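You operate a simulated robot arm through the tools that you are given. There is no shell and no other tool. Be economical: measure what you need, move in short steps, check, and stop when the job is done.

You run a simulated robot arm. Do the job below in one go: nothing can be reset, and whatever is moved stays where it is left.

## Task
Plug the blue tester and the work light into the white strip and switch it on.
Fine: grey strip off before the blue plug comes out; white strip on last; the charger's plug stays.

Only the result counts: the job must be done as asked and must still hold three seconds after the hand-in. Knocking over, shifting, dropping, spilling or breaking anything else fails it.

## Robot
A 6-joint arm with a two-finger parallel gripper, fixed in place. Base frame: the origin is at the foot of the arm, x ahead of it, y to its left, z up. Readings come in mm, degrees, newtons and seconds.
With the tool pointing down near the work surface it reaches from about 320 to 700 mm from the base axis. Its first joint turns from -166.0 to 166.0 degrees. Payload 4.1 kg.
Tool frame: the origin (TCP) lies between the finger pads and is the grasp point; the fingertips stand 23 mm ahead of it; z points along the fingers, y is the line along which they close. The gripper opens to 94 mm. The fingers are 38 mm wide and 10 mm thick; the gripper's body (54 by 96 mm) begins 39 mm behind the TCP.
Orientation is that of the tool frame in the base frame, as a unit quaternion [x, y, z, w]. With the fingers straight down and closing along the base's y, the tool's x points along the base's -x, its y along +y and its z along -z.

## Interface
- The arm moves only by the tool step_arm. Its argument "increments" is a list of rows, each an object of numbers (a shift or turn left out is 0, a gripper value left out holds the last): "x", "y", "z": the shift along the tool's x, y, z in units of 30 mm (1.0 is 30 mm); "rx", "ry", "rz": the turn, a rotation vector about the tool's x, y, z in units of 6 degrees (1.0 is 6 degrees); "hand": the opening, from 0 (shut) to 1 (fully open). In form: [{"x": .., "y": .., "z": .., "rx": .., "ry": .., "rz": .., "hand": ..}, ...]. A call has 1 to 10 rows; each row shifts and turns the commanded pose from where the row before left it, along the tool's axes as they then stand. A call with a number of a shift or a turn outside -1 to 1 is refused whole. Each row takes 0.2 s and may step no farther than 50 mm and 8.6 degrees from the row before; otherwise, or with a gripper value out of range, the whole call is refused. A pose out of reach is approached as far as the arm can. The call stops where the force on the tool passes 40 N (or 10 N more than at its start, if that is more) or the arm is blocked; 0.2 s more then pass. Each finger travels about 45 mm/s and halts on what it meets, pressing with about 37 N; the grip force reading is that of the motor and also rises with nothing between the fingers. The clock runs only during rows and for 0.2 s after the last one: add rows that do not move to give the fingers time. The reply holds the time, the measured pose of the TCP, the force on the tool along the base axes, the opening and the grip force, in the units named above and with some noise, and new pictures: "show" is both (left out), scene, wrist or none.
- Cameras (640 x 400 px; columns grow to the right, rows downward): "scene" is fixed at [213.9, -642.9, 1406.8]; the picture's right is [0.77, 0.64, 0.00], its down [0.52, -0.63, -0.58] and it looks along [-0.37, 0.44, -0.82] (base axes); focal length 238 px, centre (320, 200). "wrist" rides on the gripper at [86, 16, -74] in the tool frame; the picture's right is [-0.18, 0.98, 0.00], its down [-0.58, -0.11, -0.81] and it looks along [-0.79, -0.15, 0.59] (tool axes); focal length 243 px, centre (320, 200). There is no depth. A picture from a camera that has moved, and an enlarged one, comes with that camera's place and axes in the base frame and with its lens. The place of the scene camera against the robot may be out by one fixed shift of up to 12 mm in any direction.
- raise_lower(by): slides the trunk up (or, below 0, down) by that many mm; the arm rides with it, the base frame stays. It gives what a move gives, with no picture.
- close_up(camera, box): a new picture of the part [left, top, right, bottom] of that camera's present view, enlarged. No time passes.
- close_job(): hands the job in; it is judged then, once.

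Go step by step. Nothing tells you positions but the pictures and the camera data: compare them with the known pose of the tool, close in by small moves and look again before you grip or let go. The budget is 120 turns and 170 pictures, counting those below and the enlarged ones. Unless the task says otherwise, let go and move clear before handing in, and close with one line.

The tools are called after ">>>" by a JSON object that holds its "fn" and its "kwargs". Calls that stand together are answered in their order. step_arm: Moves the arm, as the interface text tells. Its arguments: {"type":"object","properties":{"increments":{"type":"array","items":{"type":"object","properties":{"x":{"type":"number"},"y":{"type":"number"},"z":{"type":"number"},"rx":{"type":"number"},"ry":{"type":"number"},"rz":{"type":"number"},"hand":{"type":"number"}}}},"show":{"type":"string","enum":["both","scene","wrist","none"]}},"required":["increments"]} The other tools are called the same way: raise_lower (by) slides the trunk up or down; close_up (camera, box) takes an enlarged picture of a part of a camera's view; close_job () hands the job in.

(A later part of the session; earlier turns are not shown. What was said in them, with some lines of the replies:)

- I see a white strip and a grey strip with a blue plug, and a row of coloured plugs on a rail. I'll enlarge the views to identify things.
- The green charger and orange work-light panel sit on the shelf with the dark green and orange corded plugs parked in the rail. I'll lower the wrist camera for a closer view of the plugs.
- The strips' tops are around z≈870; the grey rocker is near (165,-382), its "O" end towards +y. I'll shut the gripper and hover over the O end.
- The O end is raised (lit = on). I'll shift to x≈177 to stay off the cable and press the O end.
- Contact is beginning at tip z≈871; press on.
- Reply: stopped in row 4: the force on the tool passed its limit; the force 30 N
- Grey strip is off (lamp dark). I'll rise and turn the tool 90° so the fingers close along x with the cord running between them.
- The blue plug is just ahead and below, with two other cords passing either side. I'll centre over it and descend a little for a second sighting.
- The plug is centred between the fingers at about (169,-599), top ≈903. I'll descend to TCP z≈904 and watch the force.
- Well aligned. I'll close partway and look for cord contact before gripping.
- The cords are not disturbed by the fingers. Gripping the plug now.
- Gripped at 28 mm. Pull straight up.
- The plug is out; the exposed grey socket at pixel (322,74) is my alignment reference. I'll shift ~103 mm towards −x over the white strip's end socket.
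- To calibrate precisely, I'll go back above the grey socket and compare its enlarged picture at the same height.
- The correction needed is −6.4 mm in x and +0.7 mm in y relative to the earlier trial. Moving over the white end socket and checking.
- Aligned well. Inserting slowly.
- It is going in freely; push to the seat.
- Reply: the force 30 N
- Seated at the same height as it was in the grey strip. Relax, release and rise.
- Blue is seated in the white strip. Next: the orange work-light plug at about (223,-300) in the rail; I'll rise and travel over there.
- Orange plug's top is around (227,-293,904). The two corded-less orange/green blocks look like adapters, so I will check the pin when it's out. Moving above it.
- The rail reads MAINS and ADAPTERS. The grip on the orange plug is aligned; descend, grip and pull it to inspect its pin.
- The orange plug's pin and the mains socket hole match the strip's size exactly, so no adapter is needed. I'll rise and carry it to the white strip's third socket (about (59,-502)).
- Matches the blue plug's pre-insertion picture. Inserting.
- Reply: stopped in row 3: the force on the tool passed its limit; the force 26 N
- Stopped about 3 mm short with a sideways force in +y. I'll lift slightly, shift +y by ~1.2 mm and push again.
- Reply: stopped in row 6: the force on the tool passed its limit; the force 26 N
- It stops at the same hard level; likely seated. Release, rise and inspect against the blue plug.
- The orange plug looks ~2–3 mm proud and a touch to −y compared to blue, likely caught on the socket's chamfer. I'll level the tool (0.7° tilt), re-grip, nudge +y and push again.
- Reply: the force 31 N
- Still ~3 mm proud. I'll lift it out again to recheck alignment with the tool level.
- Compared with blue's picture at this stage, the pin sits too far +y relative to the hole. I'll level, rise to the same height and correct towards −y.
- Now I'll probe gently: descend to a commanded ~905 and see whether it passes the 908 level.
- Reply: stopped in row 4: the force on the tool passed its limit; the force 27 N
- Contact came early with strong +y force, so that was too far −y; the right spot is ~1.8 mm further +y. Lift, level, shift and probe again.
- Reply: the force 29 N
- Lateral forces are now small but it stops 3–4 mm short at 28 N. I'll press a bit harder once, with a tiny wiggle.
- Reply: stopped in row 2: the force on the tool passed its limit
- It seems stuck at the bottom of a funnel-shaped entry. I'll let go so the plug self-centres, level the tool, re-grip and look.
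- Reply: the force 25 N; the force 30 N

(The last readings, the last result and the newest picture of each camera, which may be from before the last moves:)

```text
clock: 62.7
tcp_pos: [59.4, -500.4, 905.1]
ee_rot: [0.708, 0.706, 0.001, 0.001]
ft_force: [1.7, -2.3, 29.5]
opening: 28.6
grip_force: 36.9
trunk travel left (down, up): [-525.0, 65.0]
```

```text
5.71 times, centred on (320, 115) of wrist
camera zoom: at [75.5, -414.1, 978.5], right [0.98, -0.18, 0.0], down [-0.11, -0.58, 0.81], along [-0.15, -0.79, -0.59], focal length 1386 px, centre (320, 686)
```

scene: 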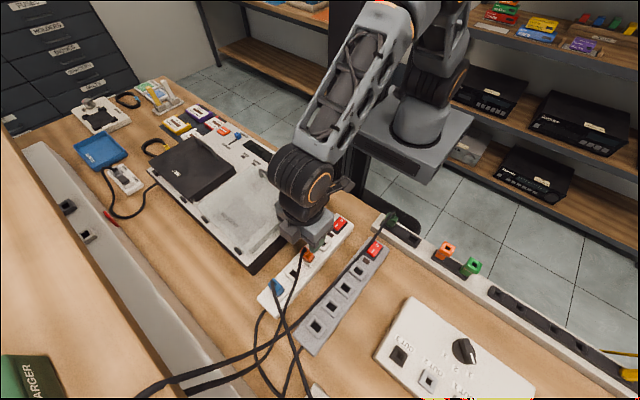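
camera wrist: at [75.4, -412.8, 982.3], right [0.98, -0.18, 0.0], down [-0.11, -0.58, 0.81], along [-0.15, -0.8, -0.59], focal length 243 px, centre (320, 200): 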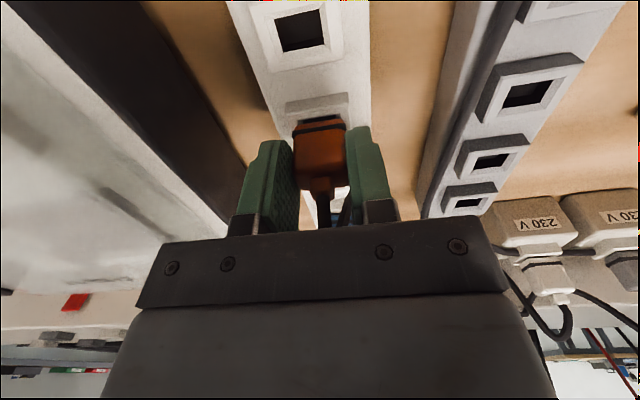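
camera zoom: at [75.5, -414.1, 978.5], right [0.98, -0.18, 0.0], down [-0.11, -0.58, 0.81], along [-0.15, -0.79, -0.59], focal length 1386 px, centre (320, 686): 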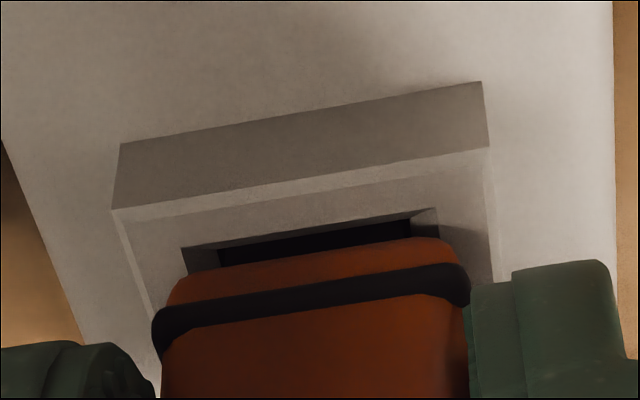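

It dropped to 905 though the plug may have slipped in the fingers. I'll release, rise and compare with blue from the same height.

>>> {"fn": "step_arm", "kwargs": {"increments": [{"z": -0.08}, {"hand": 0.45}, {"hand": 0.5}, {}, {"z": -0.5}, {"z": -1}, {"z": -0.8}, {}], "show": "none"}}

>>> {"fn": "close_up", "kwargs": {"camera": "wrist", "box": [272, 20, 368, 80]}}

>>> {"fn": "close_up", "kwargs": {"camera": "wrist", "box": [224, 20, 416, 140]}}

```text
clock: 64.5
tcp_pos: [57.6, -501.4, 973.2]
ee_rot: [0.707, 0.707, 0.002, -0.001]
ft_force: [1.1, -0.5, 0.4]
opening: 47.0
grip_force: 0.0
trunk travel left (down, up): [-525.0, 65.0]
```

```text
6.67 times, centred on (320, 50) of wrist
camera zoom: at [73.7, -415.2, 1048.1], right [0.98, -0.18, 0.0], down [-0.11, -0.58, 0.8], along [-0.15, -0.79, -0.59], focal length 1618 px, centre (320, 1200)
```

zoom: 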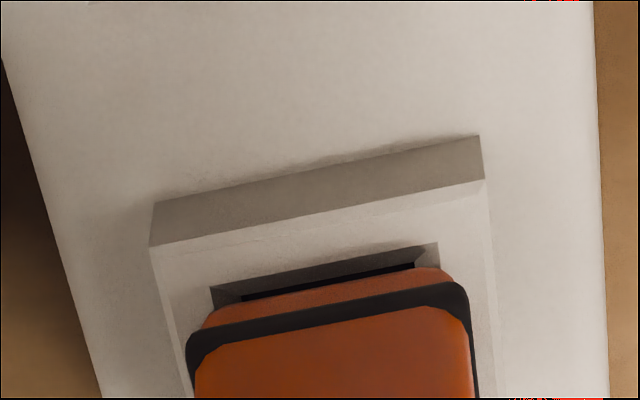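

```text
3.33 times, centred on (320, 80) of wrist
camera zoom: at [73.7, -415.2, 1048.1], right [0.98, -0.18, 0.0], down [-0.11, -0.58, 0.8], along [-0.15, -0.79, -0.59], focal length 809 px, centre (320, 600)
```

zoom: 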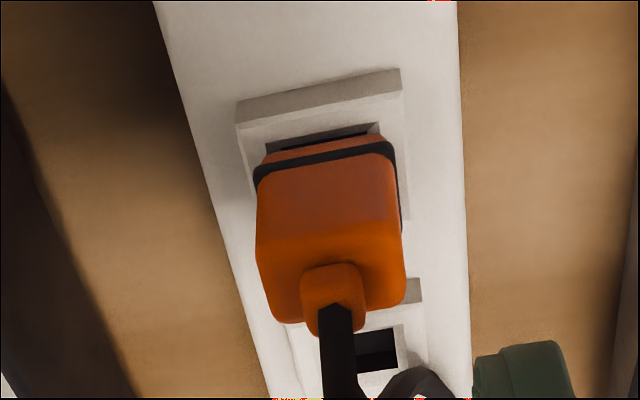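

For an exact comparison, view blue from the same relative position.

>>> {"fn": "step_arm", "kwargs": {"increments": [{"x": -0.82}, {"x": -0.82}, {"x": -0.82}, {"x": -0.82}, {}, {}], "show": "none"}}

>>> {"fn": "close_up", "kwargs": {"camera": "wrist", "box": [272, 20, 368, 80]}}

>>> {"fn": "close_up", "kwargs": {"camera": "wrist", "box": [224, 20, 416, 140]}}

```text
clock: 65.9
tcp_pos: [59.4, -601.7, 974.0]
ee_rot: [0.707, 0.707, 0.001, -0.001]
ft_force: [-0.5, 0.0, 1.1]
opening: 47.1
grip_force: 0.1
trunk travel left (down, up): [-525.0, 65.0]
```

```text
6.67 times, centred on (320, 50) of wrist
camera zoom: at [74.3, -515.4, 1047.3], right [0.98, -0.18, 0.0], down [-0.11, -0.58, 0.8], along [-0.15, -0.79, -0.59], focal length 1618 px, centre (320, 1200)
```

zoom: 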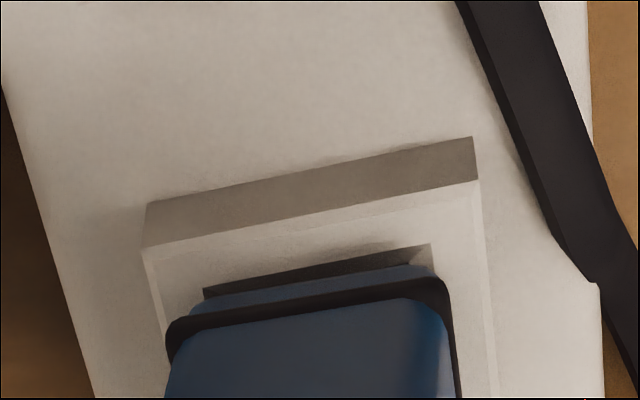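

```text
3.33 times, centred on (320, 80) of wrist
camera zoom: at [74.3, -515.4, 1047.3], right [0.98, -0.18, 0.0], down [-0.11, -0.58, 0.8], along [-0.15, -0.79, -0.59], focal length 809 px, centre (320, 600)
```

zoom: 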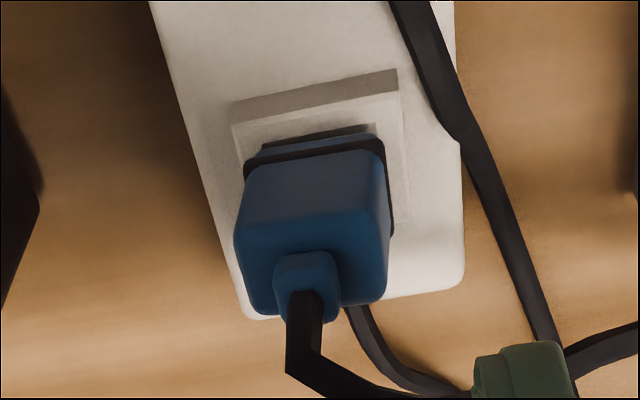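

Orange is still ~3 mm proud and about 1 mm further +x in its socket than blue. I'll go back, re-grip it, ease up, shift −x ~0.8 mm and push.

>>> {"fn": "step_arm", "kwargs": {"increments": [{"x": 0.82, "ry": -0.04}, {"x": 0.82}, {"x": 0.82}, {"x": 0.82}, {"z": 0.7}, {"z": 0.7}, {"z": 0.75}, {}, {}], "show": "none"}}

>>> {"fn": "close_up", "kwargs": {"camera": "wrist", "box": [264, 80, 376, 150]}}

```text
clock: 67.9
tcp_pos: [58.8, -499.9, 909.0]
ee_rot: [0.707, 0.707, 0.0, 0.001]
ft_force: [0.0, -0.2, -0.2]
opening: 47.0
grip_force: 0.1
trunk travel left (down, up): [-525.0, 65.0]
```

```text
5.71 times, centred on (320, 115) of wrist
camera zoom: at [74.5, -414.5, 983.5], right [0.98, -0.18, 0.0], down [-0.11, -0.58, 0.81], along [-0.15, -0.79, -0.59], focal length 1386 px, centre (320, 686)
```

zoom: 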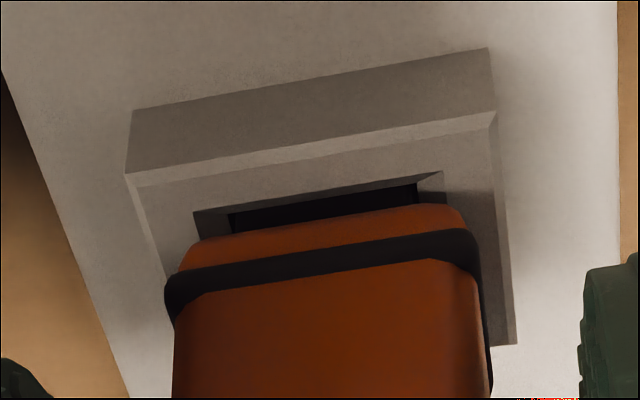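

>>> {"fn": "step_arm", "kwargs": {"increments": [{"y": 0.015, "hand": 0.33}, {"hand": 0.2}, {}, {}, {"z": -0.1}, {"y": -0.03}, {"z": 0.08}, {"z": 0.07}, {}], "show": "none"}}

>>> {"fn": "step_arm", "kwargs": {"increments": [{"z": 0.04}, {}], "show": "none"}}

>>> {"fn": "close_up", "kwargs": {"camera": "wrist", "box": [264, 80, 376, 150]}}

```text
clock: 69.9
tcp_pos: [58.0, -500.5, 909.5]
ee_rot: [0.707, 0.708, -0.001, 0.003]
ft_force: [3.1, 2.1, 15.0]
opening: 28.0
grip_force: 37.1
trunk travel left (down, up): [-525.0, 65.0]
```

```text
clock: 70.5
tcp_pos: [58.9, -500.8, 909.0]
ee_rot: [0.707, 0.708, -0.002, 0.003]
ft_force: [5.6, 1.8, 29.2]
opening: 28.2
grip_force: 36.1
trunk travel left (down, up): [-525.0, 65.0]
```

```text
5.71 times, centred on (320, 115) of wrist
camera zoom: at [74.9, -414.1, 982.4], right [0.98, -0.18, 0.0], down [-0.11, -0.58, 0.81], along [-0.15, -0.8, -0.59], focal length 1386 px, centre (320, 686)
```

zoom: 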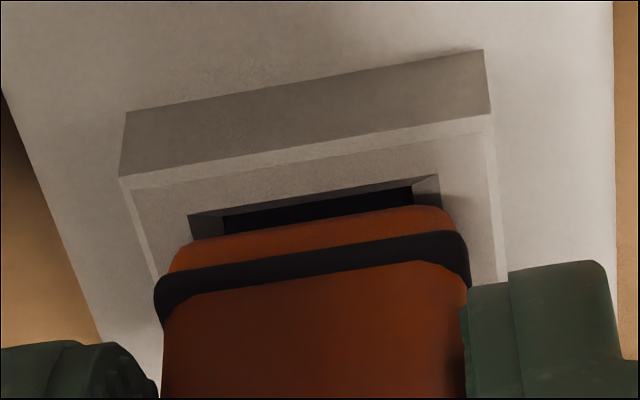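

Still blocked; the pin may be yawed ~1°. I'll back off to a light load and try small yaw wiggles while pressing.

>>> {"fn": "step_arm", "kwargs": {"increments": [{"z": -0.07, "y": 0.012}, {"rz": -0.15}, {"rz": -0.1, "z": 0.02}, {"z": 0.03}, {}], "show": "none"}}

>>> {"fn": "step_arm", "kwargs": {"increments": [{"rz": 0.2}, {"rz": 0.2}, {}], "show": "none"}}

```text
clock: 71.7
tcp_pos: [58.8, -500.0, 908.6]
ee_rot: [0.698, 0.716, -0.002, 0.004]
ft_force: [1.5, -0.5, 26.1]
opening: 27.9
grip_force: 36.8
trunk travel left (down, up): [-525.0, 65.0]
```

```text
clock: 72.5
tcp_pos: [59.4, -500.8, 908.6]
ee_rot: [0.713, 0.701, 0.0, 0.004]
ft_force: [-2.9, -2.7, 30.3]
opening: 27.9
grip_force: 37.5
trunk travel left (down, up): [-525.0, 65.0]
```

No lateral force, so it's a straight vertical resistance; grip slips before it yields. I'll release and press on the plug's shoulders with the fingertips straddling the cord relief.

>>> {"fn": "step_arm", "kwargs": {"increments": [{"z": -0.1, "rz": -0.15}, {"hand": 0.45}, {}, {"z": -0.7}, {"z": -0.7}, {"hand": 0.17}, {}, {}, {}], "show": "wrist"}}

>>> {"fn": "close_up", "kwargs": {"camera": "wrist", "box": [224, 50, 416, 170]}}

```text
clock: 74.5
tcp_pos: [59.6, -500.9, 952.0]
ee_rot: [0.708, 0.707, -0.001, 0.002]
ft_force: [-0.6, -0.4, -0.1]
opening: 16.1
grip_force: 0.0
trunk travel left (down, up): [-525.0, 65.0]
camera wrist: at [74.9, -414.1, 1026.3], right [0.98, -0.18, 0.0], down [-0.11, -0.58, 0.81], along [-0.15, -0.79, -0.59], focal length 243 px, centre (320, 200)
```

wrist: 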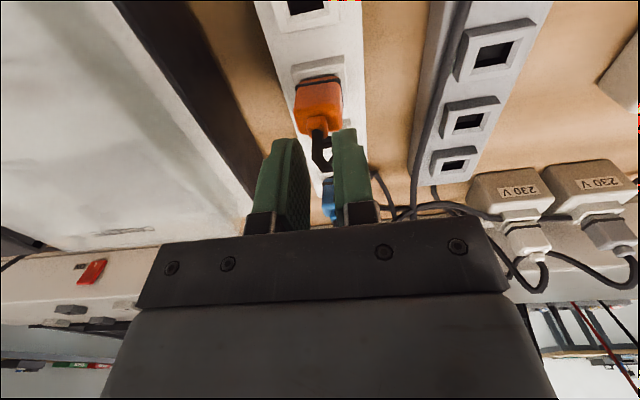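

```text
3.33 times, centred on (320, 110) of wrist
camera zoom: at [74.9, -414.1, 1026.3], right [0.98, -0.18, 0.0], down [-0.11, -0.58, 0.81], along [-0.15, -0.79, -0.59], focal length 809 px, centre (320, 500)
```

zoom: 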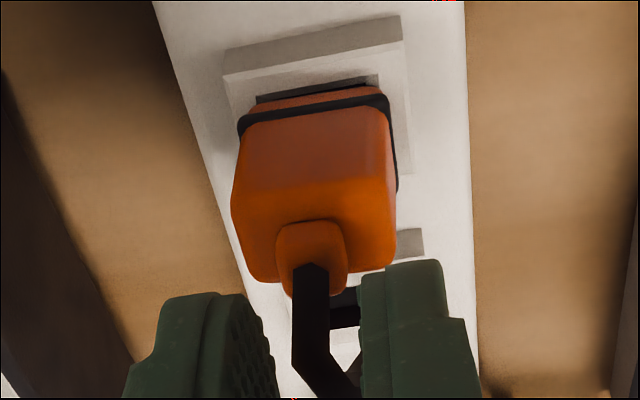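

>>> {"fn": "step_arm", "kwargs": {"increments": [{"y": -0.045, "x": -0.01}, {"z": 0.3}, {"z": 0.3}, {"z": 0.1}, {"z": 0.08}, {"z": 0.08}, {"z": 0.08}, {"z": 0.08}], "show": "wrist"}}

>>> {"fn": "close_up", "kwargs": {"camera": "wrist", "box": [224, 50, 416, 170]}}

```text
clock: 76.3
tcp_pos: [60.2, -500.7, 925.5]
ee_rot: [0.707, 0.707, -0.002, 0.003]
ft_force: [4.8, 0.1, 23.8]
opening: 17.5
grip_force: 1.2
trunk travel left (down, up): [-525.0, 65.0]
camera wrist: at [75.1, -414.9, 998.3], right [0.98, -0.18, 0.0], down [-0.11, -0.57, 0.81], along [-0.15, -0.8, -0.59], focal length 243 px, centre (320, 200)
```

wrist: 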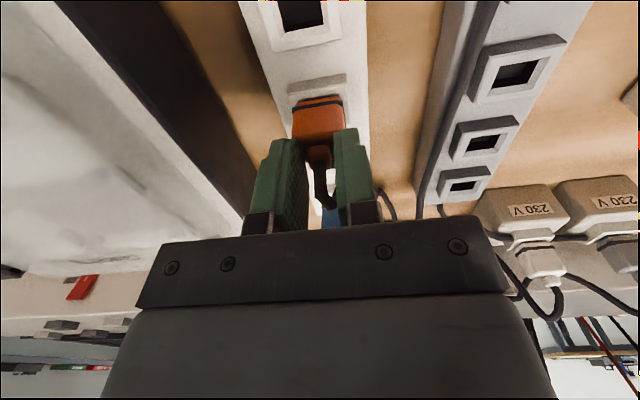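

```text
3.33 times, centred on (320, 110) of wrist
camera zoom: at [75.1, -414.9, 998.3], right [0.98, -0.18, 0.0], down [-0.11, -0.57, 0.81], along [-0.15, -0.8, -0.59], focal length 809 px, centre (320, 500)
```

zoom: 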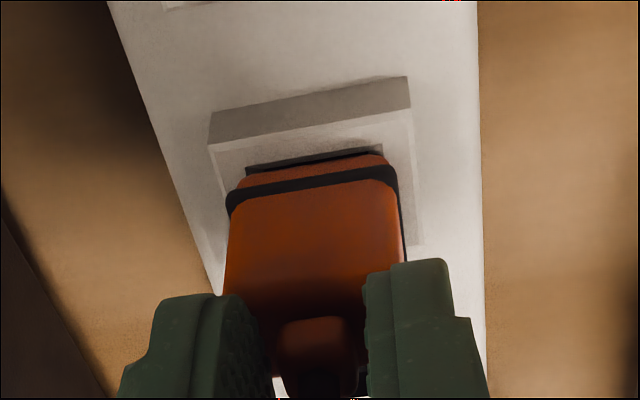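

The plug now appears deeper. Push a little further.

>>> {"fn": "step_arm", "kwargs": {"increments": [{"z": 0.06}, {"z": 0.03}, {}], "show": "none"}}

>>> {"fn": "close_up", "kwargs": {"camera": "wrist", "box": [272, 60, 368, 120]}}

```text
clock: 76.8
tcp_pos: [59.5, -503.1, 926.0]
ee_rot: [0.707, 0.707, -0.004, 0.007]
ft_force: [3.7, 5.0, 19.0]
opening: 17.5
grip_force: 1.6
trunk travel left (down, up): [-525.0, 65.0]
stopped in row 2: the force on the tool passed its limit (the readings are from after the stop); the commanded pose is now the measured one
```

```text
6.67 times, centred on (320, 90) of wrist
camera zoom: at [75.0, -415.7, 998.4], right [0.98, -0.18, 0.01], down [-0.11, -0.57, 0.81], along [-0.15, -0.8, -0.58], focal length 1618 px, centre (320, 933)
```

zoom: 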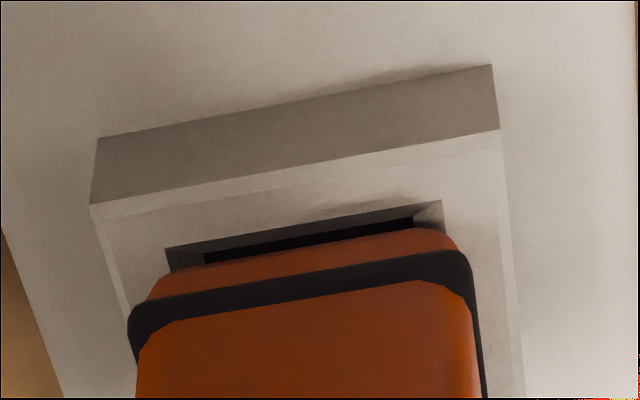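

>>> {"fn": "step_arm", "kwargs": {"increments": [{"z": -0.3, "ry": 0.12}, {"z": -0.6}, {"z": -0.68, "hand": 0.5}, {}, {}], "show": "none"}}

>>> {"fn": "close_up", "kwargs": {"camera": "wrist", "box": [272, 20, 368, 80]}}

```text
clock: 78.0
tcp_pos: [58.4, -503.3, 969.8]
ee_rot: [0.707, 0.707, 0.002, 0.0]
ft_force: [0.6, 0.2, -0.1]
opening: 46.7
grip_force: 0.0
trunk travel left (down, up): [-525.0, 65.0]
```

```text
6.67 times, centred on (320, 50) of wrist
camera zoom: at [74.8, -417.5, 1044.5], right [0.98, -0.18, 0.0], down [-0.11, -0.58, 0.8], along [-0.15, -0.79, -0.59], focal length 1618 px, centre (320, 1200)
```

zoom: 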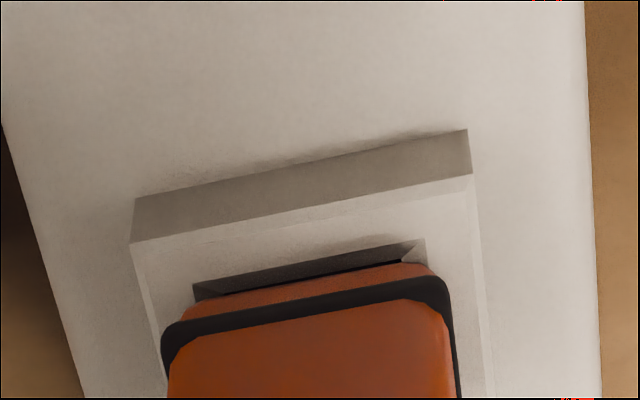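

Improved, but still perhaps ~1–1.5 mm proud. Press again, centred, with rising force.

>>> {"fn": "step_arm", "kwargs": {"increments": [{"x": 0.08, "ry": -0.03, "hand": 0.17}, {}, {}, {"z": 0.6}, {"z": 0.6}, {"z": 0.15}, {"z": 0.1}, {"z": 0.06}], "show": "none"}}

>>> {"fn": "step_arm", "kwargs": {"increments": [{"z": 0.06}, {"z": 0.04}], "show": "none"}}

```text
clock: 79.8
tcp_pos: [59.4, -500.2, 925.5]
ee_rot: [0.707, 0.707, 0.001, 0.002]
ft_force: [0.9, 0.8, 4.8]
opening: 16.4
grip_force: 0.7
trunk travel left (down, up): [-525.0, 65.0]
```

```text
clock: 80.4
tcp_pos: [58.8, -499.9, 927.0]
ee_rot: [0.706, 0.708, 0.0, 0.002]
ft_force: [4.2, 8.8, 29.2]
opening: 16.3
grip_force: 0.5
trunk travel left (down, up): [-525.0, 65.0]
```

>>> {"fn": "step_arm", "kwargs": {"increments": [{"z": 0.03}, {}], "show": "none"}}

>>> {"fn": "step_arm", "kwargs": {"increments": [{"z": 0.03}, {"z": 0.02}], "show": "none"}}

>>> {"fn": "close_up", "kwargs": {"camera": "wrist", "box": [272, 60, 368, 120]}}

```text
clock: 81.0
tcp_pos: [58.5, -500.9, 925.0]
ee_rot: [0.707, 0.707, -0.001, 0.005]
ft_force: [3.2, 7.1, 20.5]
opening: 16.5
grip_force: 0.4
trunk travel left (down, up): [-525.0, 65.0]
stopped in row 2: the force on the tool passed its limit (the readings are from after the stop); the commanded pose is now the measured one
```

```text
clock: 81.7
tcp_pos: [58.0, -502.3, 927.0]
ee_rot: [0.707, 0.707, -0.002, 0.004]
ft_force: [2.8, 9.0, 21.6]
opening: 16.4
grip_force: 0.5
trunk travel left (down, up): [-525.0, 65.0]
stopped in row 2: the force on the tool passed its limit (the readings are from after the stop); the commanded pose is now the measured one
```

```text
6.67 times, centred on (320, 90) of wrist
camera zoom: at [74.6, -414.8, 998.9], right [0.98, -0.18, 0.01], down [-0.11, -0.57, 0.81], along [-0.15, -0.8, -0.58], focal length 1618 px, centre (320, 933)
```

zoom: 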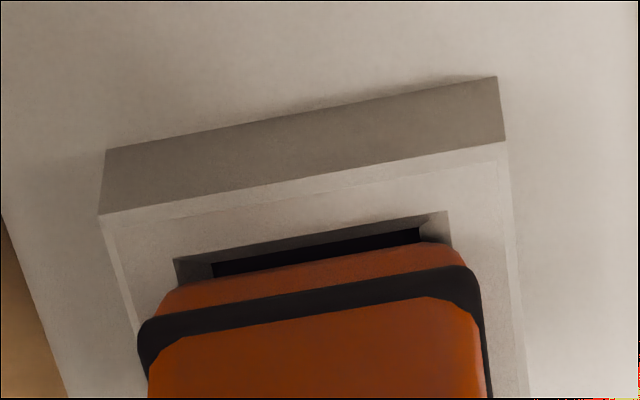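

A hard stop. To calibrate, I'll touch the blue plug's shoulders the same way and compare heights.

>>> {"fn": "step_arm", "kwargs": {"increments": [{"z": -0.5, "ry": 0.07}, {"z": -0.7}, {"x": -0.82, "y": 0.01}, {"x": -0.82}, {"x": -0.82}, {"x": -0.82}, {}, {}], "show": "none"}}

>>> {"fn": "close_up", "kwargs": {"camera": "wrist", "box": [224, 30, 416, 150]}}

```text
clock: 83.5
tcp_pos: [57.2, -601.5, 958.4]
ee_rot: [0.707, 0.707, 0.001, 0.001]
ft_force: [0.0, -0.2, 0.7]
opening: 16.0
grip_force: 0.1
trunk travel left (down, up): [-525.0, 65.0]
```

```text
3.33 times, centred on (320, 90) of wrist
camera zoom: at [72.6, -514.6, 1032.6], right [0.98, -0.18, 0.0], down [-0.11, -0.58, 0.81], along [-0.15, -0.79, -0.59], focal length 809 px, centre (320, 567)
```

zoom: 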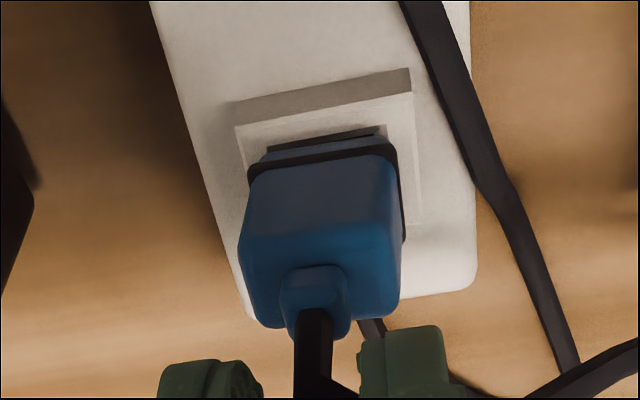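

>>> {"fn": "step_arm", "kwargs": {"increments": [{"z": 0.5, "y": -0.02}, {"z": 0.4}, {"z": 0.08}, {}, {}], "show": "none"}}

>>> {"fn": "step_arm", "kwargs": {"increments": [{"z": 0.08}, {"z": 0.05}, {"z": 0.05}, {}], "show": "none"}}

>>> {"fn": "step_arm", "kwargs": {"increments": [{"z": 0.05}, {"z": 0.05}, {}], "show": "none"}}

```text
clock: 84.7
tcp_pos: [58.4, -601.0, 930.7]
ee_rot: [0.707, 0.707, 0.001, 0.001]
ft_force: [-0.4, 0.3, 0.3]
opening: 16.2
grip_force: 0.0
trunk travel left (down, up): [-525.0, 65.0]
```

```text
clock: 85.7
tcp_pos: [59.5, -600.8, 925.5]
ee_rot: [0.707, 0.708, 0.001, 0.001]
ft_force: [3.3, -0.9, 11.3]
opening: 17.9
grip_force: 2.1
trunk travel left (down, up): [-525.0, 65.0]
```

```text
clock: 86.5
tcp_pos: [59.0, -600.5, 925.3]
ee_rot: [0.706, 0.708, -0.002, 0.003]
ft_force: [5.5, -1.8, 34.1]
opening: 17.7
grip_force: 2.5
trunk travel left (down, up): [-525.0, 65.0]
```

Blue and orange shoulders are at the same height (≈925.5), so both are seated. Now rise, turn the tool back and go to the white strip's switch.

>>> {"fn": "step_arm", "kwargs": {"increments": [{"z": -0.8}, {"z": -0.9}, {"z": -0.9, "ry": 0.02}, {"x": 0.9}, {"x": 0.9}, {"x": 0.9}, {"x": 0.9}, {"x": 0.9}, {"x": 0.9}, {"x": 0.9, "hand": 0}], "show": "none"}}

>>> {"fn": "step_arm", "kwargs": {"increments": [{"rz": -1}, {"rz": -1}, {"rz": -1}, {"rz": -1}, {"rz": -1}, {"rz": -1}, {"rz": -1}, {"rz": -1}, {"rz": -1}, {"rz": -1}], "show": "none"}}

>>> {"fn": "step_arm", "kwargs": {"increments": [{"rz": -1}, {"rz": -1}, {"rz": -1}, {"rz": -1}, {"rz": -1}, {}]}}

>>> {"fn": "close_up", "kwargs": {"camera": "scene", "box": [240, 220, 368, 300]}}

```text
clock: 88.7
tcp_pos: [57.0, -412.9, 1000.4]
ee_rot: [0.707, 0.707, 0.003, 0.0]
ft_force: [-0.3, -0.3, -0.2]
opening: 0.0
grip_force: 20.6
trunk travel left (down, up): [-525.0, 65.0]
```

```text
clock: 90.9
tcp_pos: [58.1, -411.6, 999.5]
ee_rot: [0.258, 0.966, 0.003, 0.001]
ft_force: [0.2, -0.2, -0.5]
opening: 0.0
grip_force: 37.3
trunk travel left (down, up): [-525.0, 65.0]
```

```text
clock: 92.3
tcp_pos: [58.5, -412.1, 999.5]
ee_rot: [-0.001, 1.0, 0.001, 0.002]
ft_force: [-0.4, 0.2, 0.1]
opening: 0.3
grip_force: 37.1
trunk travel left (down, up): [-525.0, 65.0]
camera wrist: at [-29.0, -397.1, 1073.4], right [0.18, 0.98, 0.0], down [0.58, -0.11, 0.81], along [0.79, -0.14, -0.59], focal length 243 px, centre (320, 200)
```

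scene: 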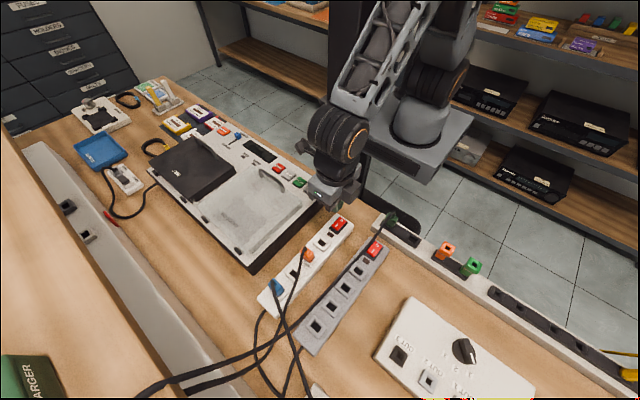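
wrist: 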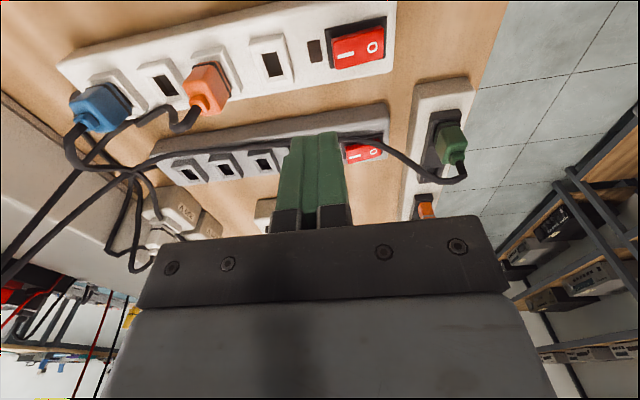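

```text
5.00 times, centred on (304, 260) of scene
camera zoom: at [213.9, -642.9, 1406.8], right [0.77, 0.64, 0.0], down [0.52, -0.63, -0.58], along [-0.37, 0.44, -0.82], focal length 1190 px, centre (400, -100)
```

zoom: 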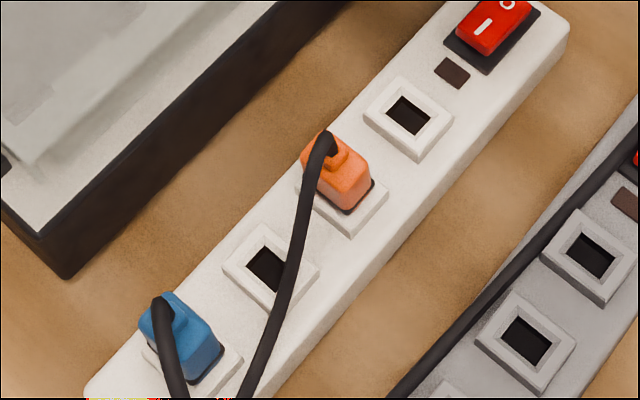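

>>> {"fn": "close_up", "kwargs": {"camera": "wrist", "box": [60, 50, 252, 170]}}

>>> {"fn": "close_up", "kwargs": {"camera": "wrist", "box": [280, 0, 408, 80]}}

```text
3.33 times, centred on (156, 110) of wrist
camera zoom: at [-29.0, -397.1, 1073.4], right [0.18, 0.98, 0.0], down [0.58, -0.11, 0.81], along [0.79, -0.14, -0.59], focal length 809 px, centre (867, 500)
```

zoom: 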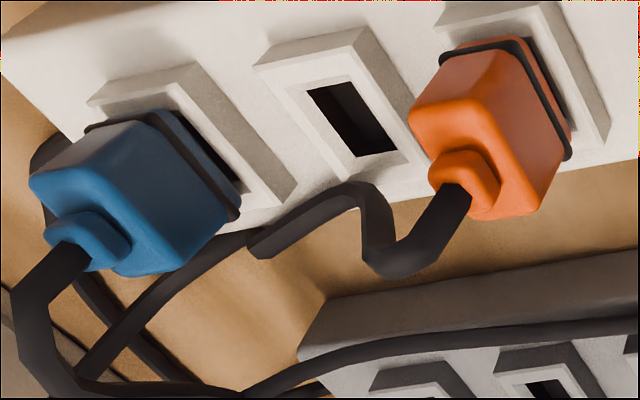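

```text
5.00 times, centred on (344, 40) of wrist
camera zoom: at [-29.0, -397.1, 1073.4], right [0.18, 0.98, 0.0], down [0.58, -0.11, 0.81], along [0.79, -0.14, -0.59], focal length 1213 px, centre (200, 1000)
```

zoom: 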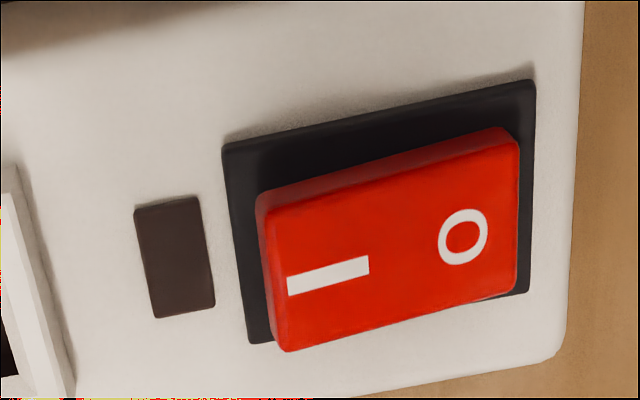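

Both plugs look alike seated. The white rocker's raised "I" end is at y≈-397; moving over it and pressing.

>>> {"fn": "step_arm", "kwargs": {"increments": [{"x": 0.07, "y": 0.5, "z": 0.5}, {"z": 0.9}, {"z": 0.9}, {"z": 0.6}, {}, {}], "show": "wrist"}}

```text
clock: 93.7
tcp_pos: [56.6, -396.9, 912.4]
ee_rot: [0.0, 1.0, 0.002, 0.002]
ft_force: [-0.5, 0.8, 0.0]
opening: 0.0
grip_force: 37.2
trunk travel left (down, up): [-525.0, 65.0]
camera wrist: at [-30.4, -381.4, 986.2], right [0.18, 0.98, 0.0], down [0.58, -0.11, 0.81], along [0.79, -0.15, -0.59], focal length 243 px, centre (320, 200)
```

wrist: 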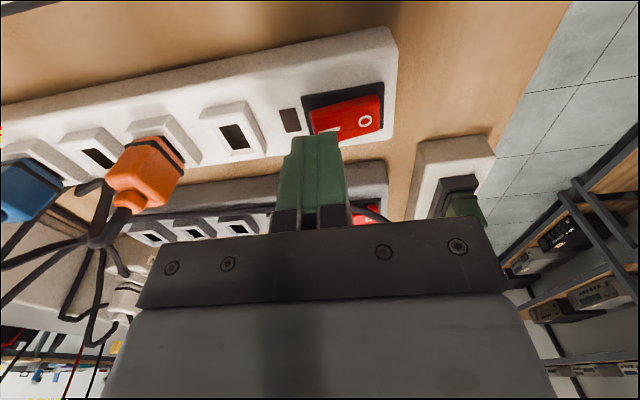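

>>> {"fn": "step_arm", "kwargs": {"increments": [{"z": 0.25}, {"z": 0.15}, {"z": 0.1}, {"z": 0.1}, {"z": 0.1}, {"z": 0.08}, {"z": 0.06}], "show": "wrist"}}

```text
clock: 95.5
tcp_pos: [55.9, -396.7, 890.5]
ee_rot: [0.0, 1.0, -0.001, 0.002]
ft_force: [0.5, 8.8, 24.0]
opening: 0.0
grip_force: 37.3
trunk travel left (down, up): [-525.0, 65.0]
stopped in row 7: the force on the tool passed its limit (the readings are from after the stop); the commanded pose is now the measured one
camera wrist: at [-30.6, -381.5, 964.5], right [0.18, 0.98, 0.0], down [0.58, -0.11, 0.81], along [0.79, -0.15, -0.59], focal length 243 px, centre (320, 200)
```

wrist: 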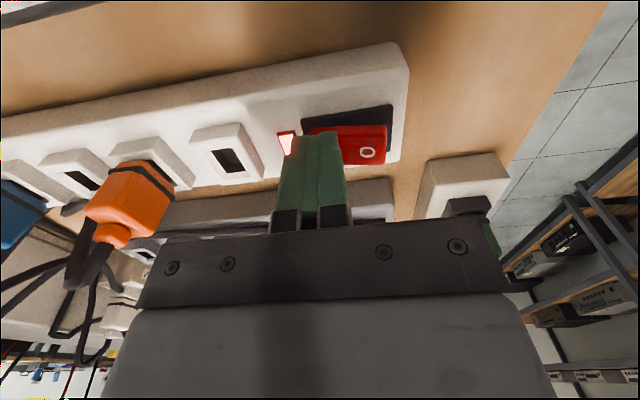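

The white strip's lamp is lit. Rise clear and check the work light.

>>> {"fn": "step_arm", "kwargs": {"increments": [{"z": -0.5}, {"z": -1}, {"z": -1}, {"z": -1, "x": 0.3}, {"z": -1, "x": 0.4}, {"z": -1, "x": 0.5}, {"z": -1, "x": 0.5}, {"z": -1}, {"z": -1}, {}]}}

>>> {"fn": "close_up", "kwargs": {"camera": "wrist", "box": [0, 120, 240, 400]}}

>>> {"fn": "close_up", "kwargs": {"camera": "wrist", "box": [130, 0, 450, 200]}}

```text
clock: 97.7
tcp_pos: [3.4, -396.7, 1143.3]
ee_rot: [0.0, 1.0, -0.001, 0.001]
ft_force: [-0.1, 0.8, 0.3]
opening: 0.0
grip_force: 36.3
trunk travel left (down, up): [-525.0, 65.0]
camera wrist: at [-83.0, -381.7, 1218.5], right [0.18, 0.98, 0.0], down [0.58, -0.11, 0.81], along [0.79, -0.15, -0.59], focal length 243 px, centre (320, 200)
```

scene: 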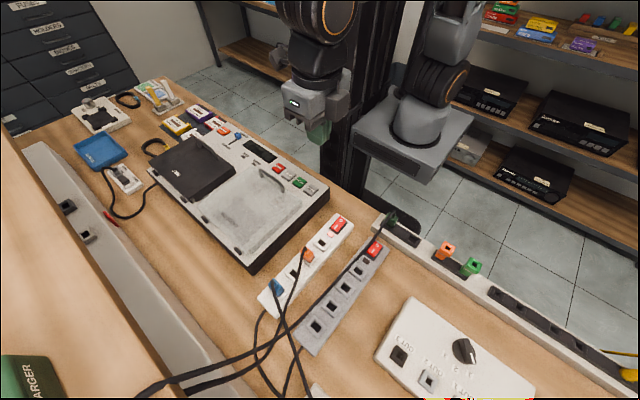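
wrist: 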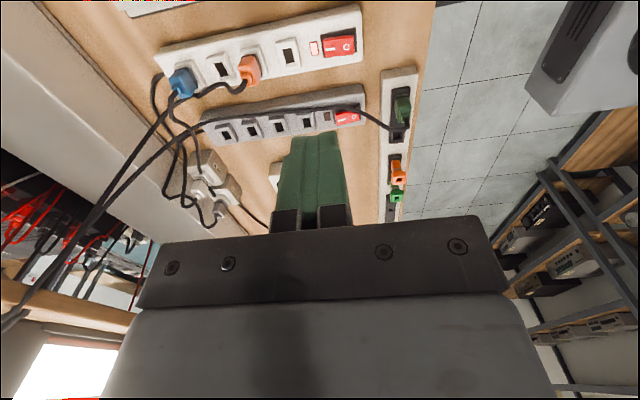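

```text
1.43 times, centred on (120, 260) of wrist
camera zoom: at [-83.0, -381.7, 1218.5], right [0.18, 0.98, 0.0], down [0.58, -0.11, 0.81], along [0.79, -0.15, -0.59], focal length 347 px, centre (606, 114)
```

zoom: 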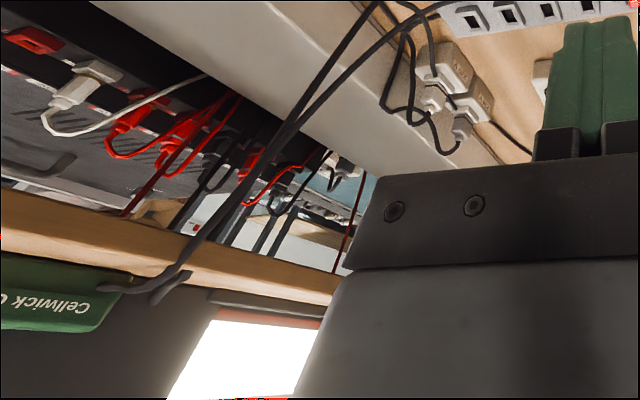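

```text
2.00 times, centred on (290, 100) of wrist
camera zoom: at [-83.0, -381.7, 1218.5], right [0.18, 0.98, 0.0], down [0.58, -0.11, 0.81], along [0.79, -0.15, -0.59], focal length 485 px, centre (380, 400)
```

zoom: 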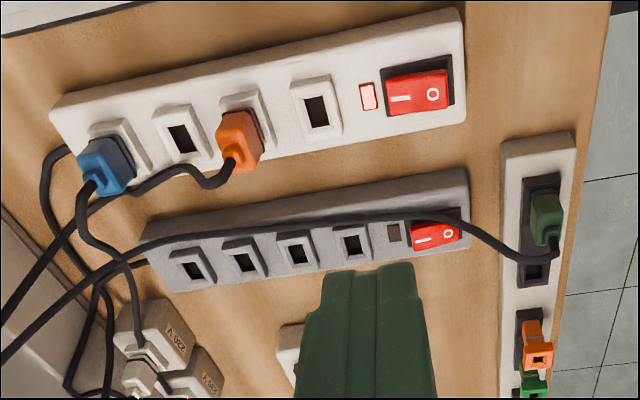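

The work light is glowing, the white strip's lamp is lit, the grey strip is off, and the charger's plug has not been touched. I'm handing the job in.

>>> {"fn": "close_job", "kwargs": {}}

```text
The job is handed in.
```

The blue tester and the work light are now plugged into the white strip. I switched the grey strip off before pulling the blue plug, turned the white strip on last, and left the charger's plug where it was. The strip's lamp and the work light are both lit, but I couldn't see the tester itself to check that it has power.
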